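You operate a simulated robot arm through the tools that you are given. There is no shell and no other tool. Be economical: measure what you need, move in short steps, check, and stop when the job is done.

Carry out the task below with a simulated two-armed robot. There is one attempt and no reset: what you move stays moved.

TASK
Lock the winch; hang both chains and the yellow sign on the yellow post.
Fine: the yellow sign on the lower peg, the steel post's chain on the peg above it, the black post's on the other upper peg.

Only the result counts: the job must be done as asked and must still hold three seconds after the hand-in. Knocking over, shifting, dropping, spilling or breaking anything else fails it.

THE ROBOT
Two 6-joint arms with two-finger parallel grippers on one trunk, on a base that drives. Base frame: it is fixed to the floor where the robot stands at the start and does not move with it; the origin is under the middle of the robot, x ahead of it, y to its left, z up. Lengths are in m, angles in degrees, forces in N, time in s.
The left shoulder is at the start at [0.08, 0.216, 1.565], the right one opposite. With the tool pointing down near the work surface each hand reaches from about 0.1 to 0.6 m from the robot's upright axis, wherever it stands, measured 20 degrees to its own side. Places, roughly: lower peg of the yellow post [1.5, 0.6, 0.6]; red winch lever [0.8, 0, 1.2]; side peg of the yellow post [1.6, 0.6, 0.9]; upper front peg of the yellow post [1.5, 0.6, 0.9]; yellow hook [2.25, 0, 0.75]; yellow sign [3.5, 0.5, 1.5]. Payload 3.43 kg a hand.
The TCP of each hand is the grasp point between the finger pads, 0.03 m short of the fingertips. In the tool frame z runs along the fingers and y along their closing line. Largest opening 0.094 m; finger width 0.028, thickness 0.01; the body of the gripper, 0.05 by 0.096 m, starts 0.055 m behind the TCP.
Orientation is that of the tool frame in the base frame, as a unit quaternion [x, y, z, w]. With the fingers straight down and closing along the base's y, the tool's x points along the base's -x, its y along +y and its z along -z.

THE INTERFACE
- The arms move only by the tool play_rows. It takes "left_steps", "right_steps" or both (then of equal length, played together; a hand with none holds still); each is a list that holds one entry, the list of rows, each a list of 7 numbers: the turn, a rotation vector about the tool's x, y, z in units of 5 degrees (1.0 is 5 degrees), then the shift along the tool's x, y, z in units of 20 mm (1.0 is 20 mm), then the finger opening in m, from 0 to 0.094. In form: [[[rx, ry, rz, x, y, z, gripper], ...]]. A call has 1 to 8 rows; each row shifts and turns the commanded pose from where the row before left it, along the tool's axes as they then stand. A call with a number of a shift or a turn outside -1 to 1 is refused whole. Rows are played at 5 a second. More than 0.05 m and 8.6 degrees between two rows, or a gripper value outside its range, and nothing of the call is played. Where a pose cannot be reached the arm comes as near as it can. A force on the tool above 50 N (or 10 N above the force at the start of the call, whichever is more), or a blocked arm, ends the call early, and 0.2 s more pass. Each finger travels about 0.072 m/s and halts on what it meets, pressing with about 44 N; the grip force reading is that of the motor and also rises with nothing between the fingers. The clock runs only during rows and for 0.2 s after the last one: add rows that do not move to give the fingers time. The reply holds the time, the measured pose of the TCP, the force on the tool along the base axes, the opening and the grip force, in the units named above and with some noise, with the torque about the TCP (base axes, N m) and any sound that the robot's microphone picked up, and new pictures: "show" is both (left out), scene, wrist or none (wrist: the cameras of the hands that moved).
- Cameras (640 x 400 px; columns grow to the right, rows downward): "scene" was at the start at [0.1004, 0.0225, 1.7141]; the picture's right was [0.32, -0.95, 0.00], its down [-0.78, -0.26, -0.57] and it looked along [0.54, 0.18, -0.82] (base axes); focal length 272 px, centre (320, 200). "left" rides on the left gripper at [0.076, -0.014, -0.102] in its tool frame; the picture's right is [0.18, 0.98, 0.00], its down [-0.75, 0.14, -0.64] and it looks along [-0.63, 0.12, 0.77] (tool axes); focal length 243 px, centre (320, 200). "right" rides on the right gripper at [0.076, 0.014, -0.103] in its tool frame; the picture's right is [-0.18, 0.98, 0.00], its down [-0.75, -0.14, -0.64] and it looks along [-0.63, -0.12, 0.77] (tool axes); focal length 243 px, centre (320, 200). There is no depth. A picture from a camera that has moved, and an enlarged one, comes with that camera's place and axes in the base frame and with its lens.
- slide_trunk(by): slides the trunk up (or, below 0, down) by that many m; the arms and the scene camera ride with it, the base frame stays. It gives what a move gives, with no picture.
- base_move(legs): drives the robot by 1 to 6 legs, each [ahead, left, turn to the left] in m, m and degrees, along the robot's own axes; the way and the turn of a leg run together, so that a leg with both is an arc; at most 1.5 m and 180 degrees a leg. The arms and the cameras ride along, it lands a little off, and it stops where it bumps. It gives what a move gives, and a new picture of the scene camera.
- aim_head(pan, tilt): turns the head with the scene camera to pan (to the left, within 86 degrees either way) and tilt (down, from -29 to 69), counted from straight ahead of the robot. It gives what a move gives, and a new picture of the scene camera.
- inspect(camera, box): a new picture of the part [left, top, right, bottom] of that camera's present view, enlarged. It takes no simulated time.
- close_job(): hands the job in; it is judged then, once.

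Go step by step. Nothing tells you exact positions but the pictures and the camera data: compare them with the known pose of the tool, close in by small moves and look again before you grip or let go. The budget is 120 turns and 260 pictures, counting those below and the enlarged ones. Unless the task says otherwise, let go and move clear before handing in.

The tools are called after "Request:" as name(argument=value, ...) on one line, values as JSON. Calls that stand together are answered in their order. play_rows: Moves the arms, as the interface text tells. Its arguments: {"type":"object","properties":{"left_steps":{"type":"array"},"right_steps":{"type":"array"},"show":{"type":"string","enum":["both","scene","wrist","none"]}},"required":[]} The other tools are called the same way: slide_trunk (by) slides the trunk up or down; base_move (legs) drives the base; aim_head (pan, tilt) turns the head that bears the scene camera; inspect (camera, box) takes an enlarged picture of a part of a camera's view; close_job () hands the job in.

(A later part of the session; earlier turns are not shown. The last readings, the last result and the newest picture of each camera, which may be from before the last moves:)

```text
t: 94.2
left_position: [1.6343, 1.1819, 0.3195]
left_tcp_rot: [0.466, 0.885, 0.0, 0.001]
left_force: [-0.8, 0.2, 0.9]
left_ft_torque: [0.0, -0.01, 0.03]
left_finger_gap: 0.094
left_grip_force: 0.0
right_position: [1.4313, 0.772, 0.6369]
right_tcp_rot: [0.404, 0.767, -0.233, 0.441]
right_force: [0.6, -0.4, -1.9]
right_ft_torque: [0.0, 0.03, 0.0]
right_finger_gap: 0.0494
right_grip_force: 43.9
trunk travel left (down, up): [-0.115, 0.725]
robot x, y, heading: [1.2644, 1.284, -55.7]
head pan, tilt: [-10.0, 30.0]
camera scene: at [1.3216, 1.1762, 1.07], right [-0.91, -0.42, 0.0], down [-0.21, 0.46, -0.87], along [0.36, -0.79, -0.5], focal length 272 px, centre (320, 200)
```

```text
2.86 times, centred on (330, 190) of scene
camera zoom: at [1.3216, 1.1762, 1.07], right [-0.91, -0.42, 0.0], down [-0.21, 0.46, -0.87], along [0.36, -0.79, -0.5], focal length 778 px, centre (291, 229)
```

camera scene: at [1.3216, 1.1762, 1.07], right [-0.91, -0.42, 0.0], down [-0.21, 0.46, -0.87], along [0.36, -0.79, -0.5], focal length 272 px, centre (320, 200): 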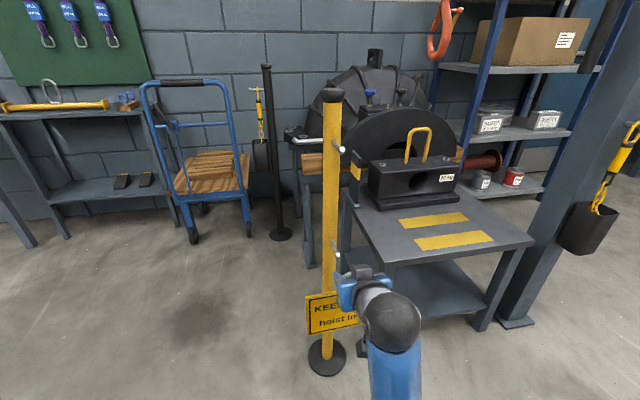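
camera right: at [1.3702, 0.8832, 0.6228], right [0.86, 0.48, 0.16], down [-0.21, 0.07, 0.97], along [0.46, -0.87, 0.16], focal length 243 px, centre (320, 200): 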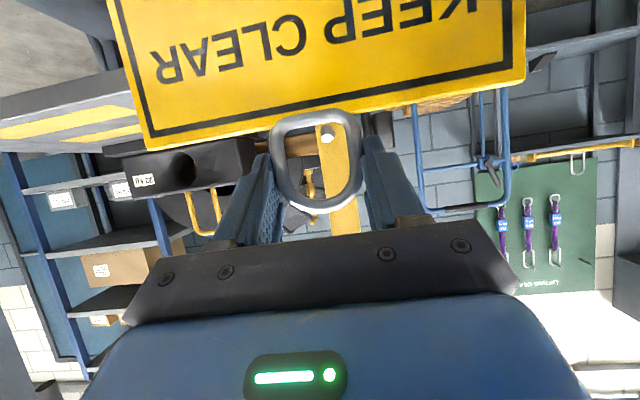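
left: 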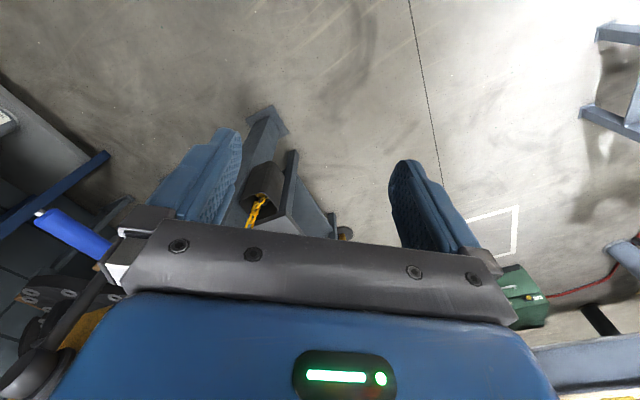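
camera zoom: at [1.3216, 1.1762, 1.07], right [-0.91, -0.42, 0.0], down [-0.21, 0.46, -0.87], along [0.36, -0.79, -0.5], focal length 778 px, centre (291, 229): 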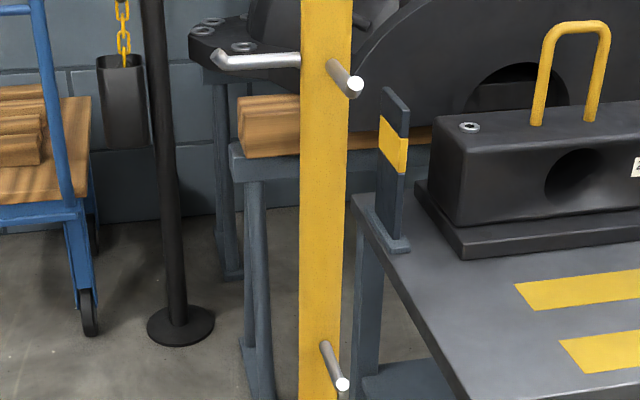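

Request:
play_rows(right_steps=[[[0, 0, 0, -0.16, 0, 0.775, 0.03], [0, 0, 0, -0.16, 0, 0.775, 0.03], [0, 0, 0, -0.16, 0, 0.775, 0.03], [0, 0, 0, -0.16, 0, 0.775, 0.03]]], show="wrist")

Request:
inspect(camera="right", box=[240, 90, 400, 230])

Request:
inspect(camera="scene", box=[290, 200, 390, 340])

```text
t: 95.2
left_position: [1.6337, 1.1821, 0.3176]
left_tcp_rot: [0.466, 0.885, 0.0, 0.0]
left_force: [-0.2, -0.6, -0.3]
left_ft_torque: [0.01, -0.01, 0.0]
left_finger_gap: 0.094
left_grip_force: 0.0
right_position: [1.4657, 0.7197, 0.6168]
right_tcp_rot: [0.403, 0.767, -0.233, 0.441]
right_force: [0.4, -0.4, -1.4]
right_ft_torque: [0.04, 0.01, -0.01]
right_finger_gap: 0.0494
right_grip_force: 44.3
trunk travel left (down, up): [-0.115, 0.725]
robot x, y, heading: [1.2667, 1.2843, -55.5]
head pan, tilt: [-10.0, 30.0]
camera right: at [1.4057, 0.8322, 0.6022], right [0.86, 0.48, 0.16], down [-0.21, 0.07, 0.97], along [0.46, -0.87, 0.16], focal length 243 px, centre (320, 200)
```

right: 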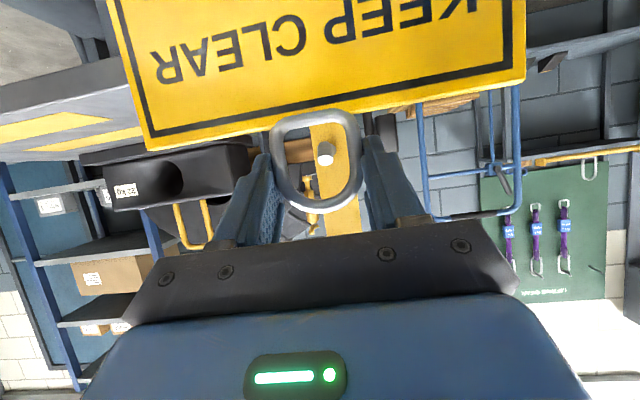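

```text
2.86 times, centred on (320, 160) of right
camera zoom: at [1.4057, 0.8322, 0.6022], right [0.86, 0.48, 0.16], down [-0.21, 0.07, 0.97], along [0.46, -0.87, 0.16], focal length 693 px, centre (320, 314)
```

zoom: 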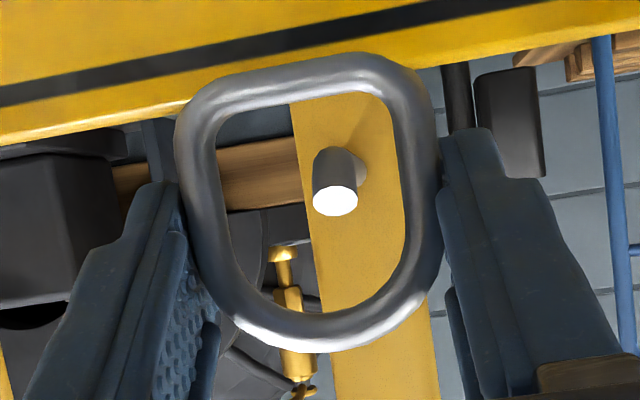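

```text
2.86 times, centred on (340, 270) of scene
camera zoom: at [1.3217, 1.1761, 1.07], right [-0.91, -0.42, 0.0], down [-0.21, 0.46, -0.87], along [0.36, -0.79, -0.5], focal length 778 px, centre (263, 0)
```

zoom: 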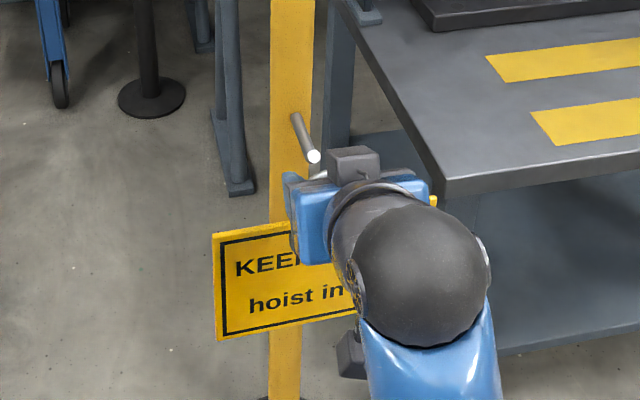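

Request:
play_rows(right_steps=[[[0, 0, 0, -0.42, 0, 0.72, 0.03], [0, 0, 0, -0.42, 0, 0.72, 0.03], [0, 0, 0, -0.42, 0, 0.72, 0.03]]], show="wrist")

Request:
inspect(camera="right", box=[240, 90, 400, 230])

```text
t: 96.0
left_position: [1.6347, 1.1815, 0.3197]
left_tcp_rot: [0.465, 0.885, 0.0, 0.0]
left_force: [-1.5, 0.8, -0.2]
left_ft_torque: [-0.02, 0.02, 0.02]
left_finger_gap: 0.0937
left_grip_force: 0.1
right_position: [1.4943, 0.6785, 0.6165]
right_tcp_rot: [0.404, 0.767, -0.232, 0.441]
right_force: [-0.2, -0.5, -2.0]
right_ft_torque: [0.01, 0.03, -0.03]
right_finger_gap: 0.0495
right_grip_force: 43.7
trunk travel left (down, up): [-0.115, 0.725]
robot x, y, heading: [1.2673, 1.2818, -55.3]
head pan, tilt: [-10.0, 30.0]
camera right: at [1.4335, 0.7914, 0.6018], right [0.86, 0.48, 0.16], down [-0.22, 0.07, 0.97], along [0.46, -0.87, 0.16], focal length 243 px, centre (320, 200)
```

right: 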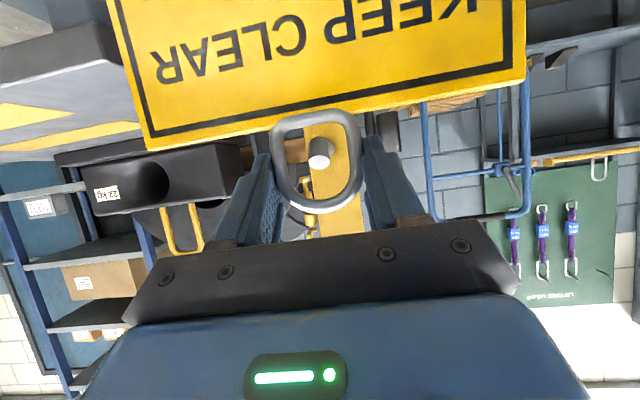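

```text
2.86 times, centred on (320, 160) of right
camera zoom: at [1.4335, 0.7914, 0.6018], right [0.86, 0.48, 0.16], down [-0.22, 0.07, 0.97], along [0.46, -0.87, 0.16], focal length 693 px, centre (320, 314)
```

zoom: 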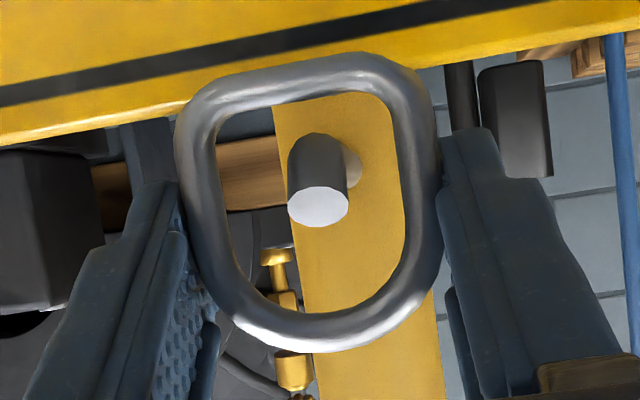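

Request:
play_rows(right_steps=[[[0, 0, 0, -0.375, 0, 0.65, 0.03], [0, 0, 0, -0.375, 0, 0.65, 0.03]]], show="wrist")

Request:
inspect(camera="right", box=[240, 90, 400, 230])

Request:
inspect(camera="scene", box=[290, 200, 390, 340])

```text
t: 96.6
left_position: [1.6343, 1.1811, 0.3192]
left_tcp_rot: [0.466, 0.885, 0.0, 0.0]
left_force: [0.4, 0.2, 0.1]
left_ft_torque: [0.0, 0.0, -0.02]
left_finger_gap: 0.0941
left_grip_force: 0.1
right_position: [1.5093, 0.6565, 0.6176]
right_tcp_rot: [0.404, 0.767, -0.234, 0.441]
right_force: [0.9, 0.0, -1.8]
right_ft_torque: [0.03, -0.02, -0.03]
right_finger_gap: 0.0494
right_grip_force: 44.3
trunk travel left (down, up): [-0.115, 0.725]
robot x, y, heading: [1.262, 1.282, -55.4]
head pan, tilt: [-10.0, 30.0]
camera right: at [1.4497, 0.7676, 0.6022], right [0.86, 0.48, 0.16], down [-0.21, 0.07, 0.97], along [0.46, -0.87, 0.16], focal length 243 px, centre (320, 200)
```

right: 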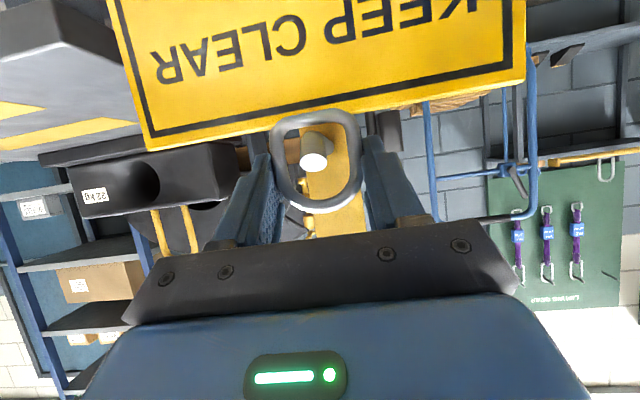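

```text
2.86 times, centred on (320, 160) of right
camera zoom: at [1.4497, 0.7676, 0.6022], right [0.86, 0.48, 0.16], down [-0.21, 0.07, 0.97], along [0.46, -0.87, 0.16], focal length 693 px, centre (320, 314)
```

zoom: 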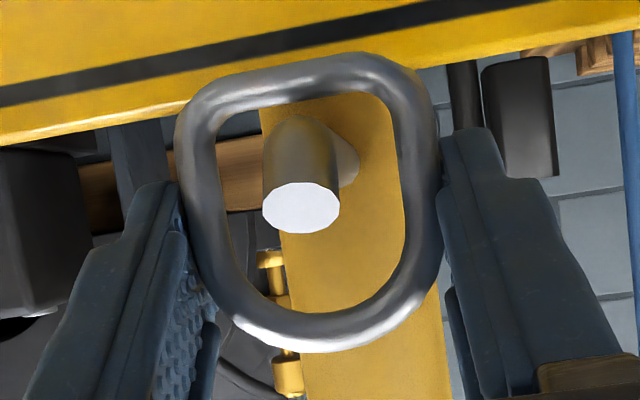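

```text
2.86 times, centred on (340, 270) of scene
camera zoom: at [1.3217, 1.1761, 1.07], right [-0.91, -0.42, 0.0], down [-0.21, 0.46, -0.87], along [0.36, -0.79, -0.5], focal length 778 px, centre (263, 0)
```

zoom: 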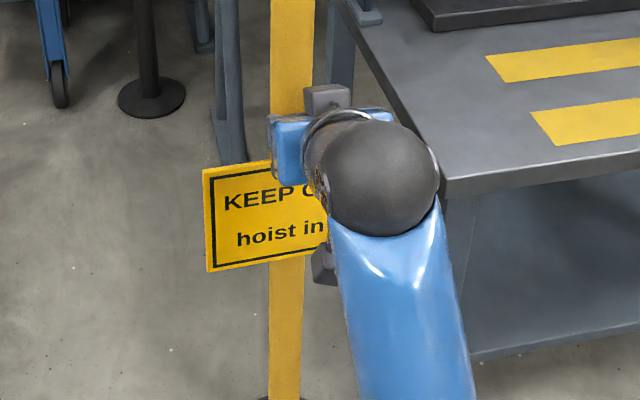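

Request:
play_rows(right_steps=[[[0, 0, 0, 0.173, 0, 0.1, 0.03], [0, 0, 0, 0.173, 0, 0.1, 0.03], [0, 0, 0, 0.173, 0, 0.1, 0.03], [0, 0, 0, 0.173, 0, 0.1, 0.03]]], show="none")

Request:
inspect(camera="right", box=[240, 90, 400, 230])

```text
t: 97.6
left_position: [1.6333, 1.1808, 0.3199]
left_tcp_rot: [0.465, 0.885, 0.0, 0.0]
left_force: [0.0, -0.2, 0.3]
left_ft_torque: [0.01, 0.02, -0.01]
left_finger_gap: 0.094
left_grip_force: 0.0
right_position: [1.5094, 0.6561, 0.601]
right_tcp_rot: [0.404, 0.767, -0.233, 0.441]
right_force: [0.1, -0.2, -1.6]
right_ft_torque: [0.0, 0.04, 0.0]
right_finger_gap: 0.0496
right_grip_force: 44.2
trunk travel left (down, up): [-0.115, 0.725]
robot x, y, heading: [1.2672, 1.2853, -55.6]
head pan, tilt: [-10.0, 30.0]
```

```text
2.86 times, centred on (320, 160) of right
camera zoom: at [1.4492, 0.7675, 0.5866], right [0.86, 0.48, 0.16], down [-0.22, 0.07, 0.97], along [0.46, -0.87, 0.16], focal length 693 px, centre (320, 314)
```

zoom: 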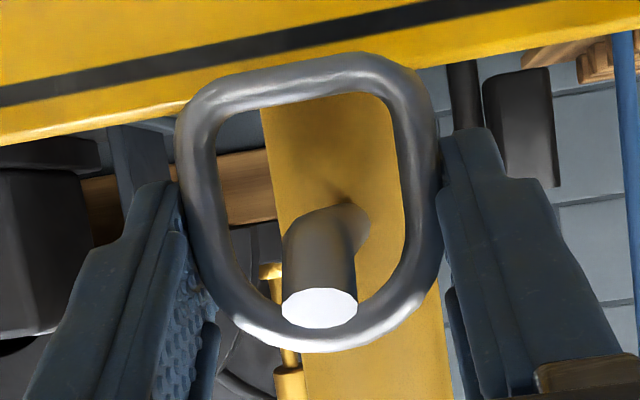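

Request:
play_rows(right_steps=[[[0, 0, 0, 0.173, 0, 0.1, 0.03], [0, 0, 0, 0.173, 0, 0.1, 0.03]]], show="none")

Request:
inspect(camera="right", box=[240, 90, 400, 230])

```text
t: 98.2
left_position: [1.6346, 1.1821, 0.3196]
left_tcp_rot: [0.465, 0.885, 0.0, 0.0]
left_force: [-0.3, -0.8, 0.1]
left_ft_torque: [-0.01, 0.0, -0.01]
left_finger_gap: 0.0939
left_grip_force: 0.0
right_position: [1.5096, 0.6554, 0.5944]
right_tcp_rot: [0.404, 0.767, -0.233, 0.441]
right_force: [-0.1, -0.8, 2.3]
right_ft_torque: [0.02, -0.05, -0.02]
right_finger_gap: 0.0492
right_grip_force: 43.9
trunk travel left (down, up): [-0.115, 0.725]
robot x, y, heading: [1.2639, 1.2857, -55.6]
head pan, tilt: [-10.0, 30.0]
```

```text
2.86 times, centred on (320, 160) of right
camera zoom: at [1.4495, 0.7672, 0.579], right [0.86, 0.48, 0.16], down [-0.22, 0.07, 0.97], along [0.46, -0.87, 0.16], focal length 693 px, centre (320, 314)
```

zoom: 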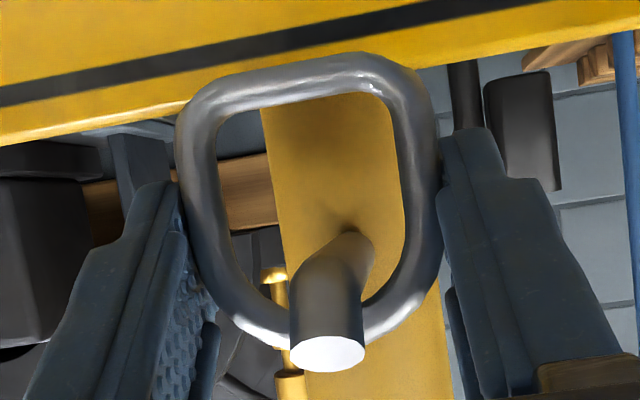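

Request:
play_rows(right_steps=[[[0, 0, 0, 0, 0, 0, 0.055], [0, 0, 0, 0, 0, 0, 0.07], [0, 0, 0, 0, 0, 0, 0.09], [0, 0, 0, 0, 0, 0, 0.09]]], show="none")

Request:
inspect(camera="right", box=[240, 90, 400, 230])

```text
t: 99.2
left_position: [1.6337, 1.1829, 0.32]
left_tcp_rot: [0.467, 0.884, 0.0, 0.0]
left_force: [0.0, 0.1, 0.6]
left_ft_torque: [-0.01, 0.0, 0.01]
left_finger_gap: 0.0939
left_grip_force: 0.0
right_position: [1.5099, 0.6558, 0.5926]
right_tcp_rot: [0.403, 0.767, -0.232, 0.441]
right_force: [0.4, 0.0, -0.8]
right_ft_torque: [0.0, 0.02, 0.02]
right_finger_gap: 0.09
right_grip_force: 0.1
trunk travel left (down, up): [-0.115, 0.725]
robot x, y, heading: [1.2602, 1.2835, -55.6]
head pan, tilt: [-10.0, 30.0]
```

```text
2.86 times, centred on (320, 160) of right
camera zoom: at [1.4496, 0.7673, 0.5783], right [0.86, 0.48, 0.16], down [-0.21, 0.07, 0.97], along [0.46, -0.87, 0.16], focal length 693 px, centre (320, 314)
```

zoom: 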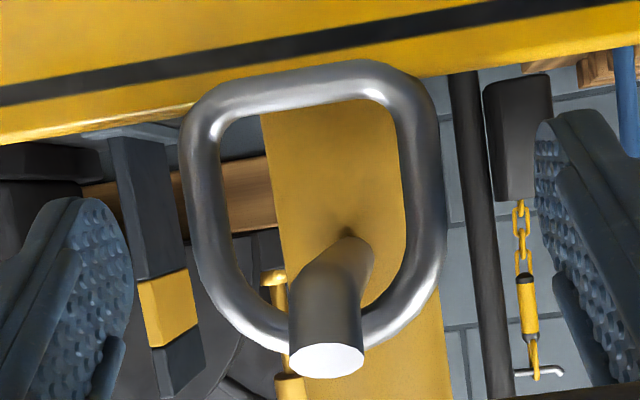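

Sign released on the lower peg. I back the hand straight out and check.

Request:
play_rows(right_steps=[[[0, 0, 0, 0.5, 0, -0.87, 0.09], [0, 0, 0, 0.5, 0, -0.87, 0.09], [0, 0, 0, 0.5, 0, -0.87, 0.09], [0, 0, 0, 0.5, 0, -0.87, 0.09], [0, 0, 0, 0.5, 0, -0.87, 0.09], [0, 0, 0, 0.5, 0, -0.87, 0.09]]], show="both")

```text
t: 100.6
left_position: [1.6345, 1.1822, 0.3192]
left_tcp_rot: [0.466, 0.885, 0.0, -0.001]
left_force: [0.4, -0.8, 1.3]
left_ft_torque: [-0.02, -0.02, 0.01]
left_finger_gap: 0.0941
left_grip_force: 0.1
right_position: [1.4419, 0.7551, 0.592]
right_tcp_rot: [0.403, 0.767, -0.233, 0.441]
right_force: [0.1, -0.1, 0.4]
right_ft_torque: [0.0, 0.0, 0.05]
right_finger_gap: 0.0901
right_grip_force: 0.0
trunk travel left (down, up): [-0.115, 0.725]
robot x, y, heading: [1.2686, 1.2844, -55.6]
head pan, tilt: [-10.0, 30.0]
camera scene: at [1.3215, 1.1765, 1.0701], right [-0.91, -0.42, 0.0], down [-0.21, 0.45, -0.87], along [0.36, -0.79, -0.5], focal length 272 px, centre (320, 200)
camera right: at [1.3814, 0.8676, 0.579], right [0.86, 0.48, 0.16], down [-0.22, 0.07, 0.97], along [0.46, -0.87, 0.16], focal length 243 px, centre (320, 200)
```

scene: 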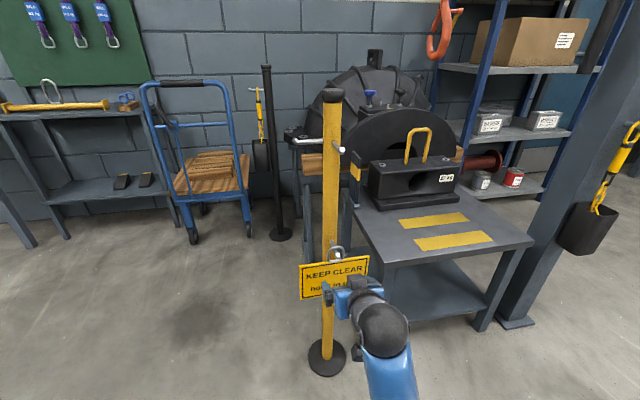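
right: 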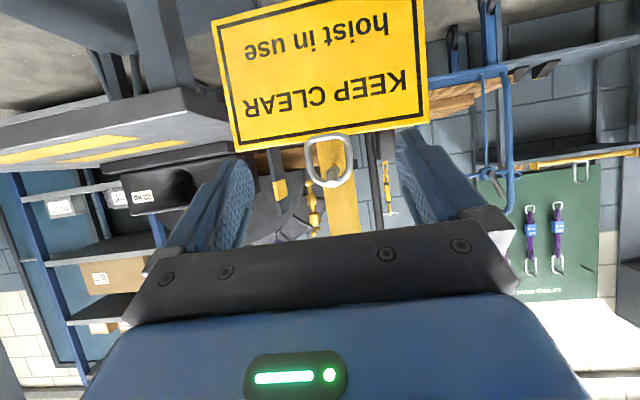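

Sign is on the lower peg. Next comes the black post's chain. I raise the trunk to clear the post and go back through the gap.

Request:
slide_trunk(by=0.4)

Request:
slide_trunk(by=0.15)

Request:
base_move(legs=[[0, 0, 37.5], [0.528, -0.032, 0], [0.42, -0.02, 0], [0, 0, -37.5]])

Request:
aim_head(pan=-25, tilt=50)

```text
t: 104.5
left_position: [1.6334, 1.1812, 0.7191]
left_tcp_rot: [0.466, 0.885, 0.0, 0.0]
left_force: [0.9, 0.0, 0.1]
left_ft_torque: [-0.01, 0.03, 0.0]
left_finger_gap: 0.0941
left_grip_force: 0.0
right_position: [1.4426, 0.7559, 0.9932]
right_tcp_rot: [0.404, 0.767, -0.233, 0.441]
right_force: [0.3, 0.3, 0.4]
right_ft_torque: [-0.02, -0.01, 0.01]
right_finger_gap: 0.0902
right_grip_force: 0.1
trunk travel left (down, up): [-0.515, 0.325]
robot x, y, heading: [1.2693, 1.2842, -55.4]
head pan, tilt: [-10.0, 30.0]
```

```text
t: 106.2
left_position: [1.6342, 1.1823, 0.8701]
left_tcp_rot: [0.465, 0.885, 0.0, -0.001]
left_force: [0.3, 0.0, 0.1]
left_ft_torque: [0.02, -0.01, -0.01]
left_finger_gap: 0.0943
left_grip_force: 0.0
right_position: [1.4422, 0.7551, 1.1438]
right_tcp_rot: [0.404, 0.767, -0.233, 0.441]
right_force: [0.1, 0.2, -0.9]
right_ft_torque: [0.02, 0.0, 0.01]
right_finger_gap: 0.0898
right_grip_force: 0.2
trunk travel left (down, up): [-0.665, 0.175]
robot x, y, heading: [1.2666, 1.284, -55.5]
head pan, tilt: [-10.0, 30.0]
```

```text
t: 115.0
left_position: [2.5094, 0.8475, 0.8694]
left_tcp_rot: [0.466, 0.885, 0.0, 0.0]
left_force: [-0.7, -0.2, 0.5]
left_ft_torque: [-0.01, -0.03, 0.05]
left_finger_gap: 0.0942
left_grip_force: 0.1
right_position: [2.3173, 0.4206, 1.1432]
right_tcp_rot: [0.403, 0.767, -0.233, 0.44]
right_force: [0.4, 0.0, -0.6]
right_ft_torque: [0.01, 0.01, 0.01]
right_finger_gap: 0.0902
right_grip_force: 0.2
trunk travel left (down, up): [-0.665, 0.175]
robot x, y, heading: [2.1432, 0.9489, -55.3]
head pan, tilt: [-10.0, 30.0]
camera scene: at [2.1967, 0.8426, 1.6201], right [-0.91, -0.41, 0.0], down [-0.21, 0.45, -0.87], along [0.36, -0.79, -0.5], focal length 272 px, centre (320, 200)
```

scene: 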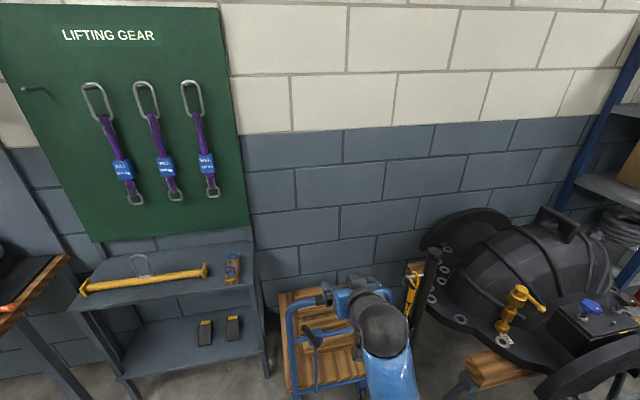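

```text
t: 115.8
left_position: [2.5086, 0.8468, 0.8701]
left_tcp_rot: [0.467, 0.885, 0.0, 0.0]
left_force: [-0.3, 1.0, -0.2]
left_ft_torque: [0.01, 0.0, -0.01]
left_finger_gap: 0.0938
left_grip_force: 0.0
right_position: [2.3177, 0.4208, 1.1432]
right_tcp_rot: [0.403, 0.768, -0.232, 0.441]
right_force: [0.1, 0.3, -0.5]
right_ft_torque: [-0.05, 0.01, 0.0]
right_finger_gap: 0.09
right_grip_force: 0.0
trunk travel left (down, up): [-0.665, 0.175]
robot x, y, heading: [2.1409, 0.9508, -55.4]
head pan, tilt: [-25.0, 50.0]
camera scene: at [2.1717, 0.8487, 1.5906], right [-0.99, -0.17, 0.0], down [-0.13, 0.76, -0.64], along [0.11, -0.63, -0.77], focal length 272 px, centre (320, 200)
```

scene: 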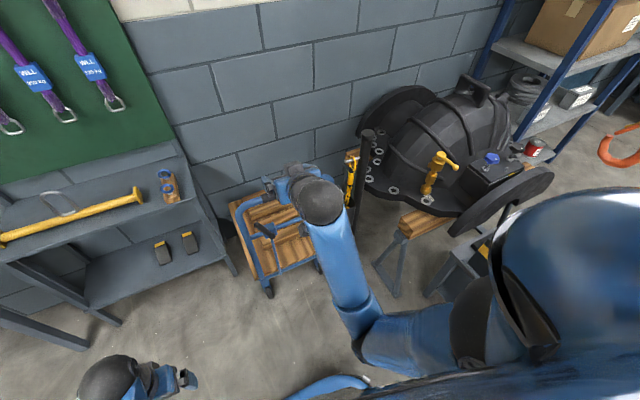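

Request:
inspect(camera="scene", box=[310, 110, 410, 250])

Request:
inspect(camera="right", box=[0, 0, 640, 400])

```text
2.86 times, centred on (360, 180) of scene
camera zoom: at [2.1717, 0.8487, 1.5906], right [-0.99, -0.17, 0.0], down [-0.13, 0.76, -0.64], along [0.11, -0.63, -0.77], focal length 778 px, centre (206, 257)
```

zoom: 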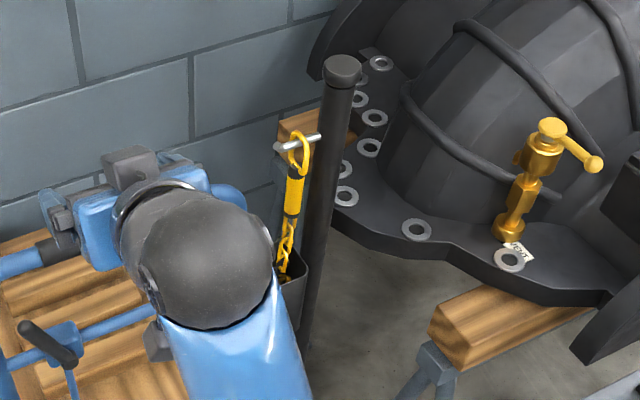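

```text
1.00 times, centred on (320, 200) of right (not enlarged: the box is as wide or as high as the picture)
camera zoom: at [2.2564, 0.5333, 1.1289], right [0.86, 0.48, 0.16], down [-0.22, 0.07, 0.97], along [0.46, -0.87, 0.16], focal length 243 px, centre (320, 200)
```

zoom: 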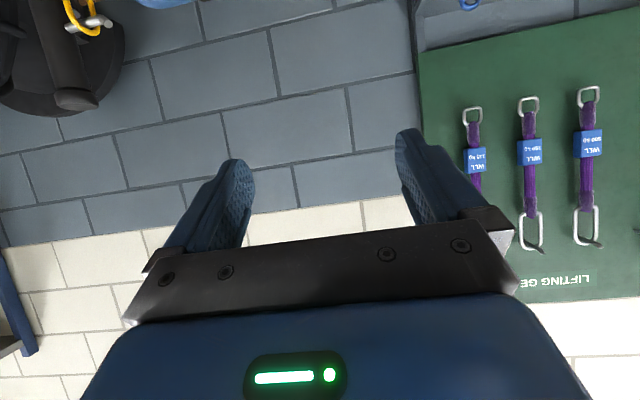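

The black post's chain ring sits on a left-pointing peg, with the dolly handle just left of it. I shift right a bit, level the hand more, and move it in line with the ring.

Request:
base_move(legs=[[0.07, -0.165, 0]])

Request:
play_rows(right_steps=[[[0, -1, 0, 0, -1, 0, 0.09], [0, -1, 0, 0, -1, 0, 0.09], [0, -1, 0, 0, -1, 0, 0.09], [0, 0, 0, 0, -1, 0, 0.06], [0, 0, 0, 0, -1, 0, 0.06], [0, 0, 0, 0, -1, 0, 0.06], [0, 0, 0, 0, -1, 0, 0.06]]])

```text
t: 117.3
left_position: [2.4129, 0.6968, 0.8697]
left_tcp_rot: [0.465, 0.885, 0.0, -0.001]
left_force: [-0.2, 0.8, -0.3]
left_ft_torque: [-0.03, 0.04, -0.01]
left_finger_gap: 0.0942
left_grip_force: 0.1
right_position: [2.2244, 0.2706, 1.1444]
right_tcp_rot: [0.401, 0.768, -0.233, 0.441]
right_force: [0.1, 1.6, -0.7]
right_ft_torque: [0.01, 0.04, -0.02]
right_finger_gap: 0.0898
right_grip_force: 0.0
trunk travel left (down, up): [-0.665, 0.175]
robot x, y, heading: [2.0443, 0.7987, -55.4]
head pan, tilt: [-25.0, 50.0]
camera scene: at [2.0779, 0.6986, 1.5908], right [-0.99, -0.17, 0.0], down [-0.13, 0.75, -0.64], along [0.11, -0.64, -0.76], focal length 272 px, centre (320, 200)
```

scene: 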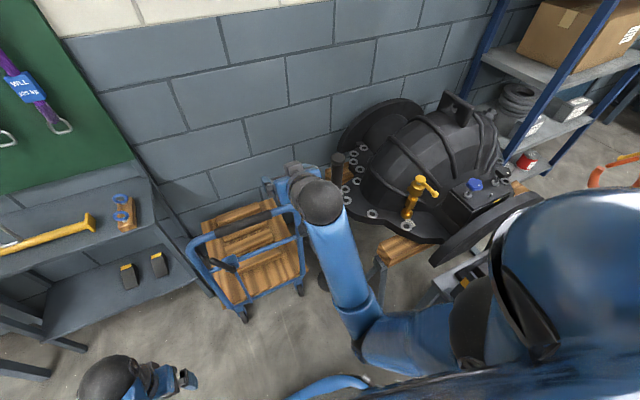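

```text
t: 118.9
left_position: [2.4128, 0.6959, 0.869]
left_tcp_rot: [0.464, 0.886, 0.001, 0.001]
left_force: [0.1, -0.1, -0.7]
left_ft_torque: [-0.01, -0.01, -0.02]
left_finger_gap: 0.094
left_grip_force: 0.0
right_position: [2.1083, 0.1871, 1.1433]
right_tcp_rot: [0.368, 0.704, -0.282, 0.538]
right_force: [0.3, 0.2, -0.2]
right_ft_torque: [0.01, 0.04, 0.0]
right_finger_gap: 0.0603
right_grip_force: 0.0
trunk travel left (down, up): [-0.665, 0.175]
robot x, y, heading: [2.044, 0.7942, -55.3]
head pan, tilt: [-25.0, 50.0]
camera scene: at [2.0752, 0.6946, 1.5905], right [-0.99, -0.17, 0.0], down [-0.13, 0.76, -0.64], along [0.11, -0.63, -0.77], focal length 272 px, centre (320, 200)
camera right: at [2.0515, 0.293, 1.0962], right [0.83, 0.52, 0.18], down [-0.36, 0.27, 0.9], along [0.42, -0.81, 0.41], focal length 243 px, centre (320, 200)
```

scene: 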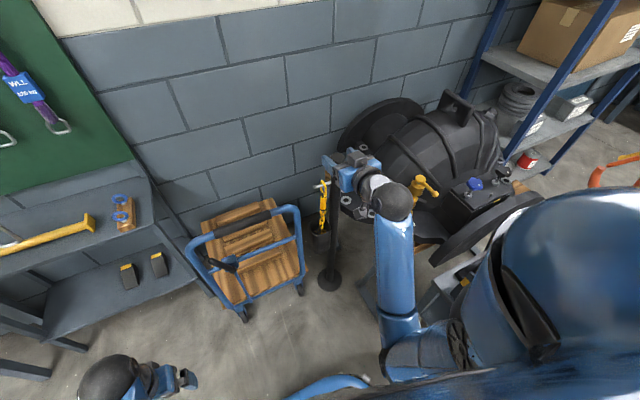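
right: 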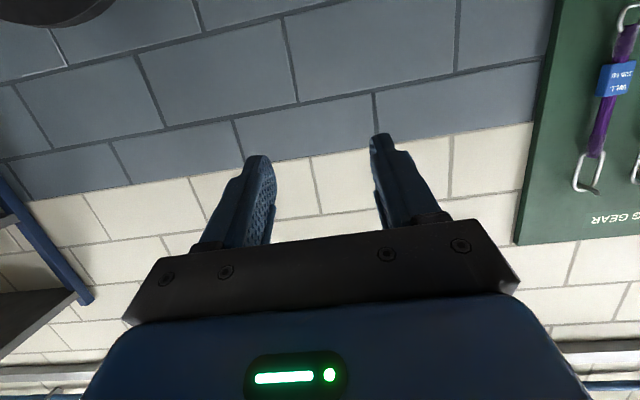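

Request:
inspect(camera="scene", box=[285, 140, 385, 300])

Request:
inspect(camera="scene", box=[300, 165, 350, 205])

```text
2.50 times, centred on (335, 220) of scene
camera zoom: at [2.0752, 0.6946, 1.5905], right [-0.99, -0.17, 0.0], down [-0.13, 0.76, -0.64], along [0.11, -0.63, -0.77], focal length 681 px, centre (282, 150)
```

zoom: 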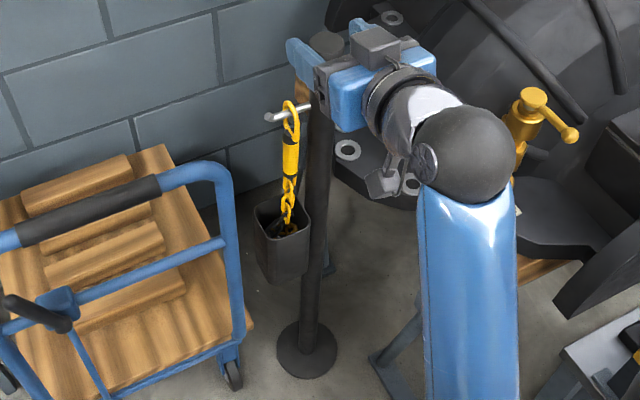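

```text
10.00 times, centred on (325, 185) of scene
camera zoom: at [2.0752, 0.6946, 1.5905], right [-0.99, -0.17, 0.0], down [-0.13, 0.76, -0.64], along [0.11, -0.63, -0.77], focal length 2724 px, centre (270, 350)
```

zoom: 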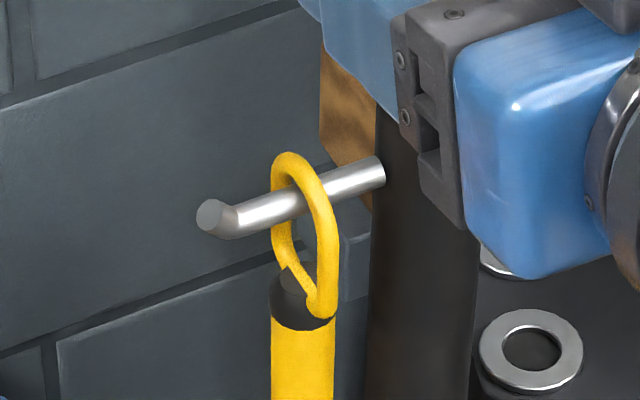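

Request:
slide_trunk(by=-0.33)

Request:
play_rows(right_steps=[[[0, 0, 0, 0, 0, 0, 0.055]]])

Request:
inspect(camera="right", box=[200, 40, 420, 240])

```text
t: 122.2
left_position: [2.4128, 0.6958, 0.5397]
left_tcp_rot: [0.465, 0.886, -0.001, 0.0]
left_force: [-0.3, 0.3, -0.4]
left_ft_torque: [0.01, -0.03, -0.01]
left_finger_gap: 0.0937
left_grip_force: 0.1
right_position: [2.1085, 0.1888, 0.8126]
right_tcp_rot: [0.368, 0.704, -0.282, 0.538]
right_force: [-0.1, -0.8, 0.4]
right_ft_torque: [0.0, 0.0, 0.02]
right_finger_gap: 0.06
right_grip_force: 0.0
trunk travel left (down, up): [-0.335, 0.505]
robot x, y, heading: [2.0447, 0.7967, -55.0]
head pan, tilt: [-25.0, 50.0]
```

```text
t: 122.5
left_position: [2.4128, 0.6961, 0.5381]
left_tcp_rot: [0.464, 0.886, 0.0, 0.0]
left_force: [-0.1, 0.1, -0.1]
left_ft_torque: [0.03, -0.02, -0.01]
left_finger_gap: 0.0942
left_grip_force: 0.0
right_position: [2.1087, 0.1886, 0.813]
right_tcp_rot: [0.368, 0.704, -0.282, 0.538]
right_force: [-0.2, 0.3, 0.3]
right_ft_torque: [0.03, -0.03, 0.0]
right_finger_gap: 0.055
right_grip_force: 0.1
trunk travel left (down, up): [-0.335, 0.505]
robot x, y, heading: [2.0444, 0.7942, -55.1]
head pan, tilt: [-25.0, 50.0]
camera scene: at [2.0757, 0.6952, 1.2606], right [-0.99, -0.17, 0.0], down [-0.13, 0.75, -0.64], along [0.11, -0.63, -0.77], focal length 272 px, centre (320, 200)
camera right: at [2.0521, 0.2936, 0.7665], right [0.84, 0.52, 0.18], down [-0.36, 0.27, 0.9], along [0.42, -0.81, 0.41], focal length 243 px, centre (320, 200)
```

scene: 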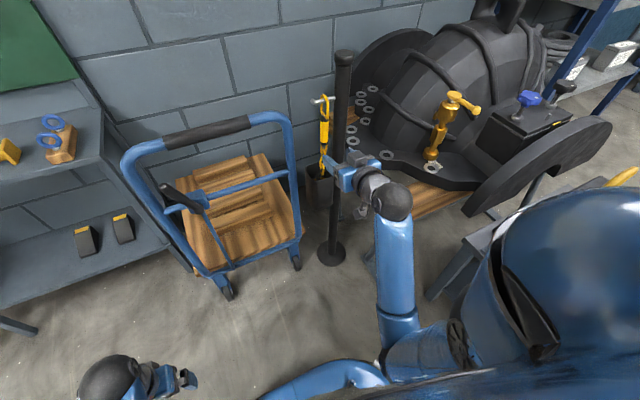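
right: 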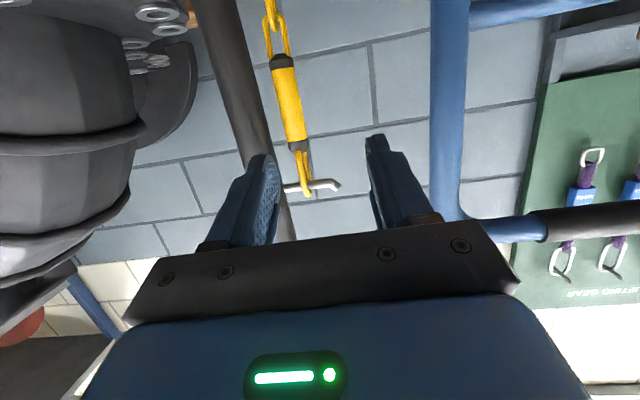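

```text
2.00 times, centred on (310, 140) of right
camera zoom: at [2.0521, 0.2936, 0.7665], right [0.84, 0.52, 0.18], down [-0.36, 0.27, 0.9], along [0.42, -0.81, 0.41], focal length 485 px, centre (340, 320)
```

zoom: 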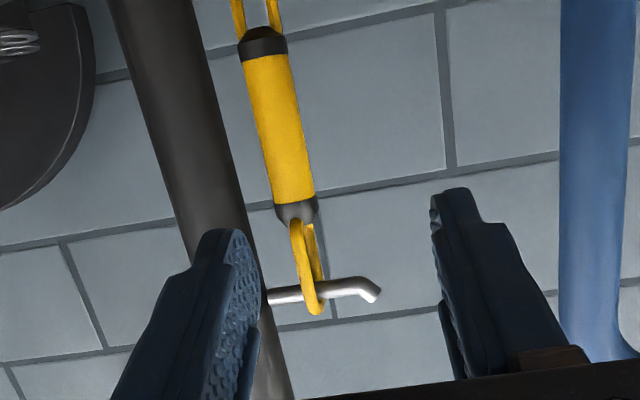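

Request:
play_rows(right_steps=[[[0, 0, 0, 0.134, -0.26, 0.968, 0.05], [0, 0, 0, 0.134, -0.26, 0.968, 0.05], [0, 0, 0, 0.134, -0.26, 0.968, 0.05], [0, 0, 0, 0.134, -0.26, 0.968, 0.05], [0, 0, 0, 0.134, -0.26, 0.968, 0.05]]])

Request:
inspect(camera="right", box=[200, 40, 420, 240])

Request:
inspect(camera="scene", box=[290, 80, 390, 200])

```text
t: 123.8
left_position: [2.4119, 0.6966, 0.5377]
left_tcp_rot: [0.465, 0.885, 0.001, 0.001]
left_force: [0.6, 0.5, 0.1]
left_ft_torque: [-0.02, 0.01, 0.0]
left_finger_gap: 0.0939
left_grip_force: 0.0
right_position: [2.1376, 0.0992, 0.7739]
right_tcp_rot: [0.368, 0.704, -0.282, 0.538]
right_force: [0.3, 0.1, 1.0]
right_ft_torque: [0.03, 0.01, -0.02]
right_finger_gap: 0.0502
right_grip_force: 0.0
trunk travel left (down, up): [-0.335, 0.505]
robot x, y, heading: [2.046, 0.7982, -55.2]
head pan, tilt: [-25.0, 50.0]
camera scene: at [2.0758, 0.6947, 1.2605], right [-0.99, -0.17, 0.0], down [-0.13, 0.76, -0.64], along [0.11, -0.63, -0.77], focal length 272 px, centre (320, 200)
camera right: at [2.0816, 0.2042, 0.7278], right [0.84, 0.52, 0.18], down [-0.36, 0.27, 0.9], along [0.42, -0.81, 0.41], focal length 243 px, centre (320, 200)
```

scene: 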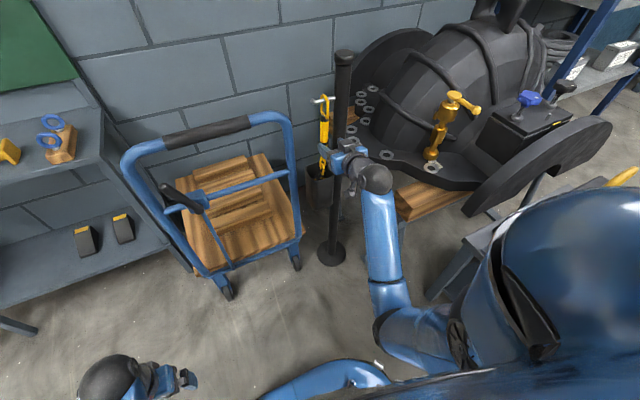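
right: 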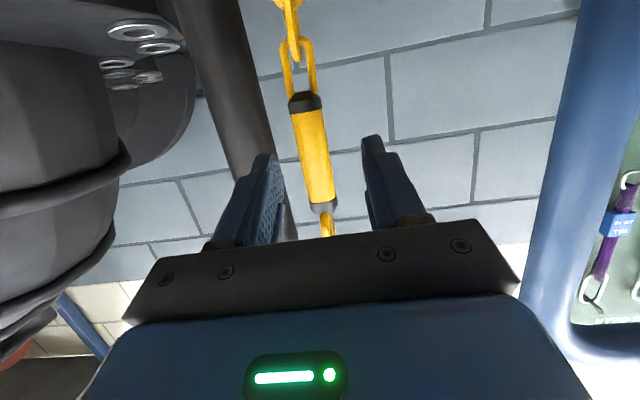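

```text
2.00 times, centred on (310, 140) of right
camera zoom: at [2.0816, 0.2042, 0.7278], right [0.84, 0.52, 0.18], down [-0.36, 0.27, 0.9], along [0.42, -0.81, 0.41], focal length 485 px, centre (340, 320)
```

zoom: 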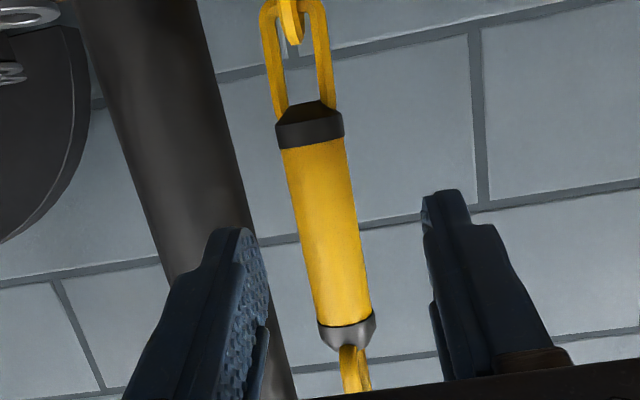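

```text
3.33 times, centred on (340, 140) of scene
camera zoom: at [2.0758, 0.6947, 1.2605], right [-0.99, -0.17, 0.0], down [-0.13, 0.76, -0.64], along [0.11, -0.63, -0.77], focal length 908 px, centre (253, 400)
```

zoom: 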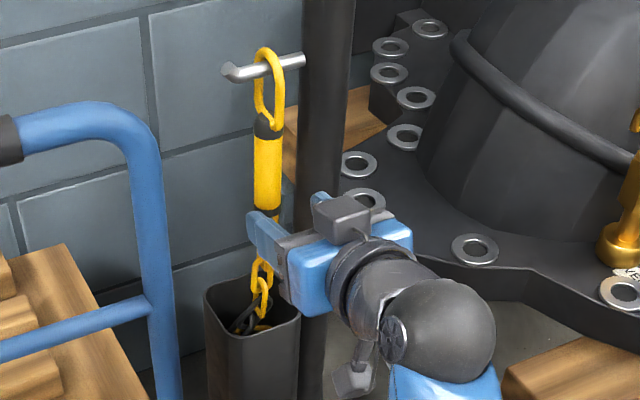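

Request:
play_rows(right_steps=[[[0, 0, 0, -0.26, 0.04, 0.966, 0.048], [0, 0, 0, -0.26, 0.04, 0.966, 0.048]]], show="wrist")

Request:
inspect(camera="right", box=[220, 80, 400, 240])

Request:
inspect(camera="scene", box=[300, 80, 380, 180])

```text
t: 124.3
left_position: [2.4131, 0.6972, 0.5393]
left_tcp_rot: [0.464, 0.886, -0.001, -0.001]
left_force: [-0.4, -0.4, 0.0]
left_ft_torque: [-0.03, 0.01, -0.01]
left_finger_gap: 0.094
left_grip_force: 0.1
right_position: [2.1624, 0.0672, 0.7739]
right_tcp_rot: [0.368, 0.704, -0.282, 0.538]
right_force: [-0.3, 1.0, 0.1]
right_ft_torque: [-0.01, -0.01, 0.0]
right_finger_gap: 0.048
right_grip_force: 0.1
trunk travel left (down, up): [-0.335, 0.505]
robot x, y, heading: [2.0406, 0.7964, -55.3]
head pan, tilt: [-25.0, 50.0]
camera right: at [2.1056, 0.1727, 0.7282], right [0.84, 0.52, 0.18], down [-0.36, 0.27, 0.9], along [0.42, -0.81, 0.41], focal length 243 px, centre (320, 200)
```

right: 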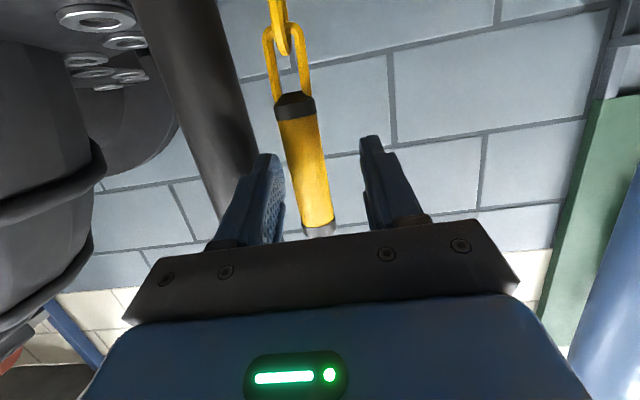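

```text
2.50 times, centred on (310, 160) of right
camera zoom: at [2.1056, 0.1727, 0.7282], right [0.84, 0.52, 0.18], down [-0.36, 0.27, 0.9], along [0.42, -0.81, 0.41], focal length 606 px, centre (345, 300)
```

zoom: 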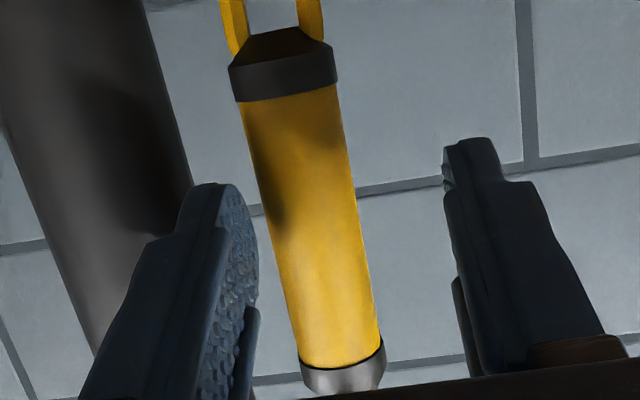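

```text
4.00 times, centred on (340, 130) of scene
camera zoom: at [2.0758, 0.695, 1.2605], right [-0.99, -0.17, 0.0], down [-0.13, 0.76, -0.64], along [0.11, -0.63, -0.77], focal length 1090 px, centre (240, 480)
```

zoom: 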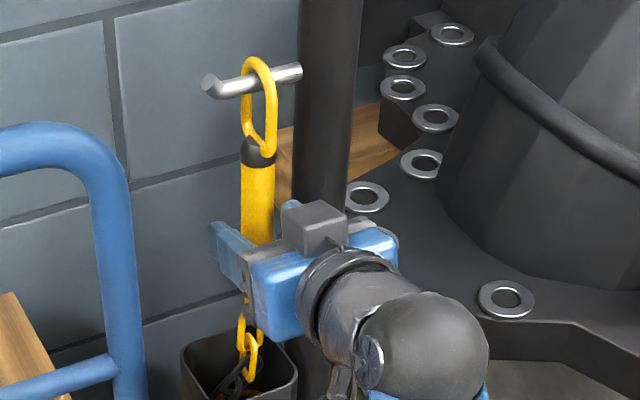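

Request:
play_rows(right_steps=[[[0, 0, 0, -0.22, 0, 0.82, 0.048], [0, 0, 0, -0.22, 0, 0.82, 0.048]]], show="wrist")

Request:
inspect(camera="right", box=[220, 80, 400, 240])

Request:
inspect(camera="scene", box=[300, 80, 380, 180])

```text
t: 125.0
left_position: [2.4134, 0.6963, 0.5397]
left_tcp_rot: [0.465, 0.886, 0.0, 0.0]
left_force: [-0.3, 0.1, -0.5]
left_ft_torque: [-0.01, -0.01, 0.01]
left_finger_gap: 0.094
left_grip_force: 0.0
right_position: [2.1806, 0.0401, 0.7741]
right_tcp_rot: [0.369, 0.703, -0.283, 0.538]
right_force: [-0.4, 0.0, -0.3]
right_ft_torque: [0.01, 0.03, -0.02]
right_finger_gap: 0.048
right_grip_force: 0.2
trunk travel left (down, up): [-0.335, 0.505]
robot x, y, heading: [2.0448, 0.7956, -55.1]
head pan, tilt: [-25.0, 50.0]
camera right: at [2.1248, 0.1453, 0.7283], right [0.84, 0.52, 0.18], down [-0.36, 0.27, 0.9], along [0.42, -0.81, 0.41], focal length 243 px, centre (320, 200)
```

right: 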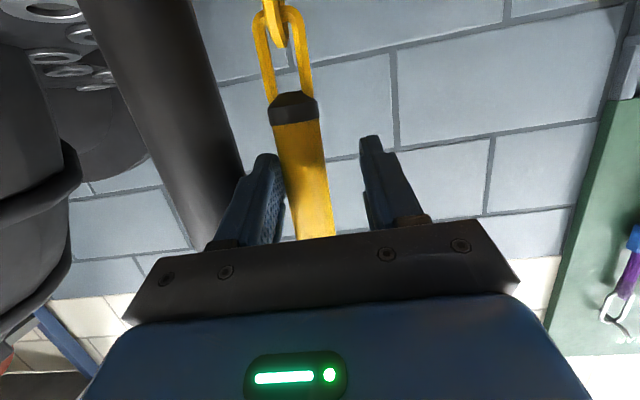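

```text
2.50 times, centred on (310, 160) of right
camera zoom: at [2.1248, 0.1453, 0.7283], right [0.84, 0.52, 0.18], down [-0.36, 0.27, 0.9], along [0.42, -0.81, 0.41], focal length 606 px, centre (345, 300)
```

zoom: 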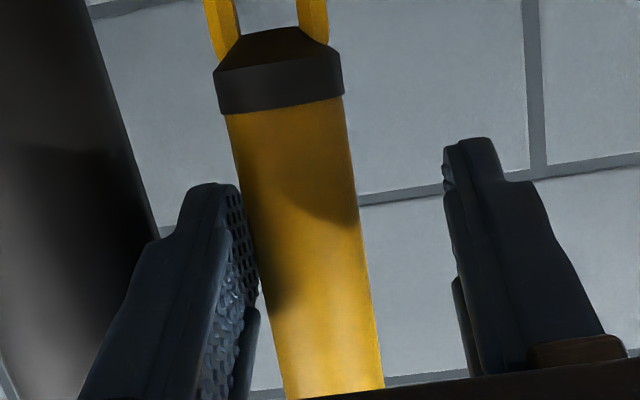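

```text
4.00 times, centred on (340, 130) of scene
camera zoom: at [2.0758, 0.695, 1.2605], right [-0.99, -0.17, 0.0], down [-0.13, 0.76, -0.64], along [0.11, -0.63, -0.77], focal length 1090 px, centre (240, 480)
```

zoom: 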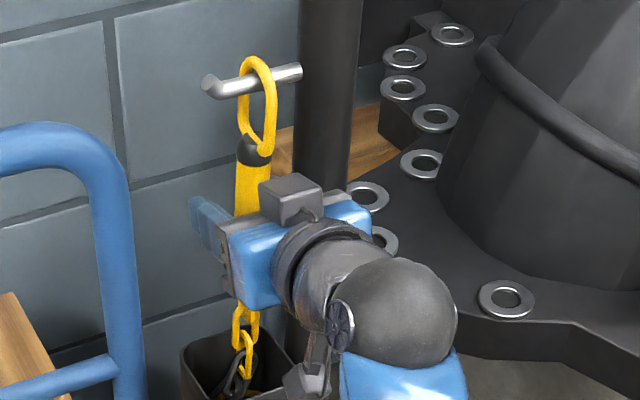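

Request:
play_rows(right_steps=[[[0, 0, 0, 0, 0, 0, 0.035], [0, 0, 0, 0, 0, 0, 0.025], [0, 0, 0, 0, 0, 0, 0.015], [0, 0, 0, 0, 0, 0, 0.01], [0, 0, 0, 0, 0, 0, 0.01]]], show="wrist")

Request:
inspect(camera="scene", box=[300, 80, 380, 180])

```text
t: 126.2
left_position: [2.4132, 0.696, 0.5397]
left_tcp_rot: [0.464, 0.886, 0.0, 0.0]
left_force: [-0.2, 0.2, -0.7]
left_ft_torque: [0.01, 0.04, 0.02]
left_finger_gap: 0.0941
left_grip_force: 0.0
right_position: [2.1813, 0.0401, 0.775]
right_tcp_rot: [0.368, 0.704, -0.282, 0.538]
right_force: [-0.5, -0.2, -0.1]
right_ft_torque: [0.0, -0.02, -0.04]
right_finger_gap: 0.0281
right_grip_force: 44.1
trunk travel left (down, up): [-0.335, 0.505]
robot x, y, heading: [2.0455, 0.7991, -55.2]
head pan, tilt: [-25.0, 50.0]
camera right: at [2.1245, 0.1454, 0.7285], right [0.84, 0.52, 0.18], down [-0.36, 0.27, 0.9], along [0.42, -0.81, 0.41], focal length 243 px, centre (320, 200)
```

right: 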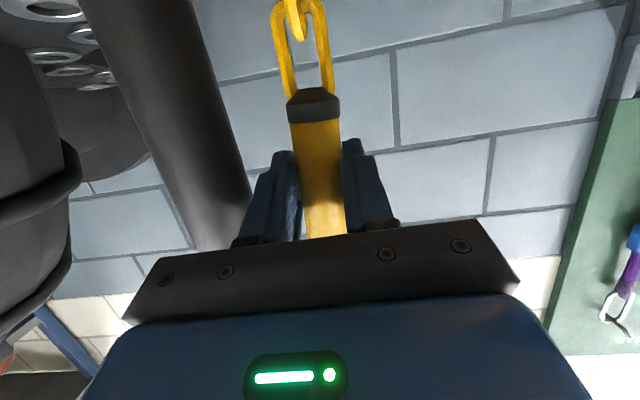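

```text
4.00 times, centred on (340, 130) of scene
camera zoom: at [2.0757, 0.6951, 1.2605], right [-0.99, -0.17, 0.0], down [-0.13, 0.76, -0.64], along [0.11, -0.63, -0.77], focal length 1090 px, centre (240, 480)
```

zoom: 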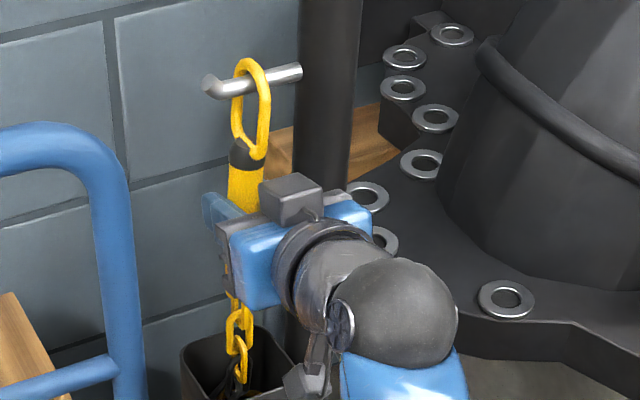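

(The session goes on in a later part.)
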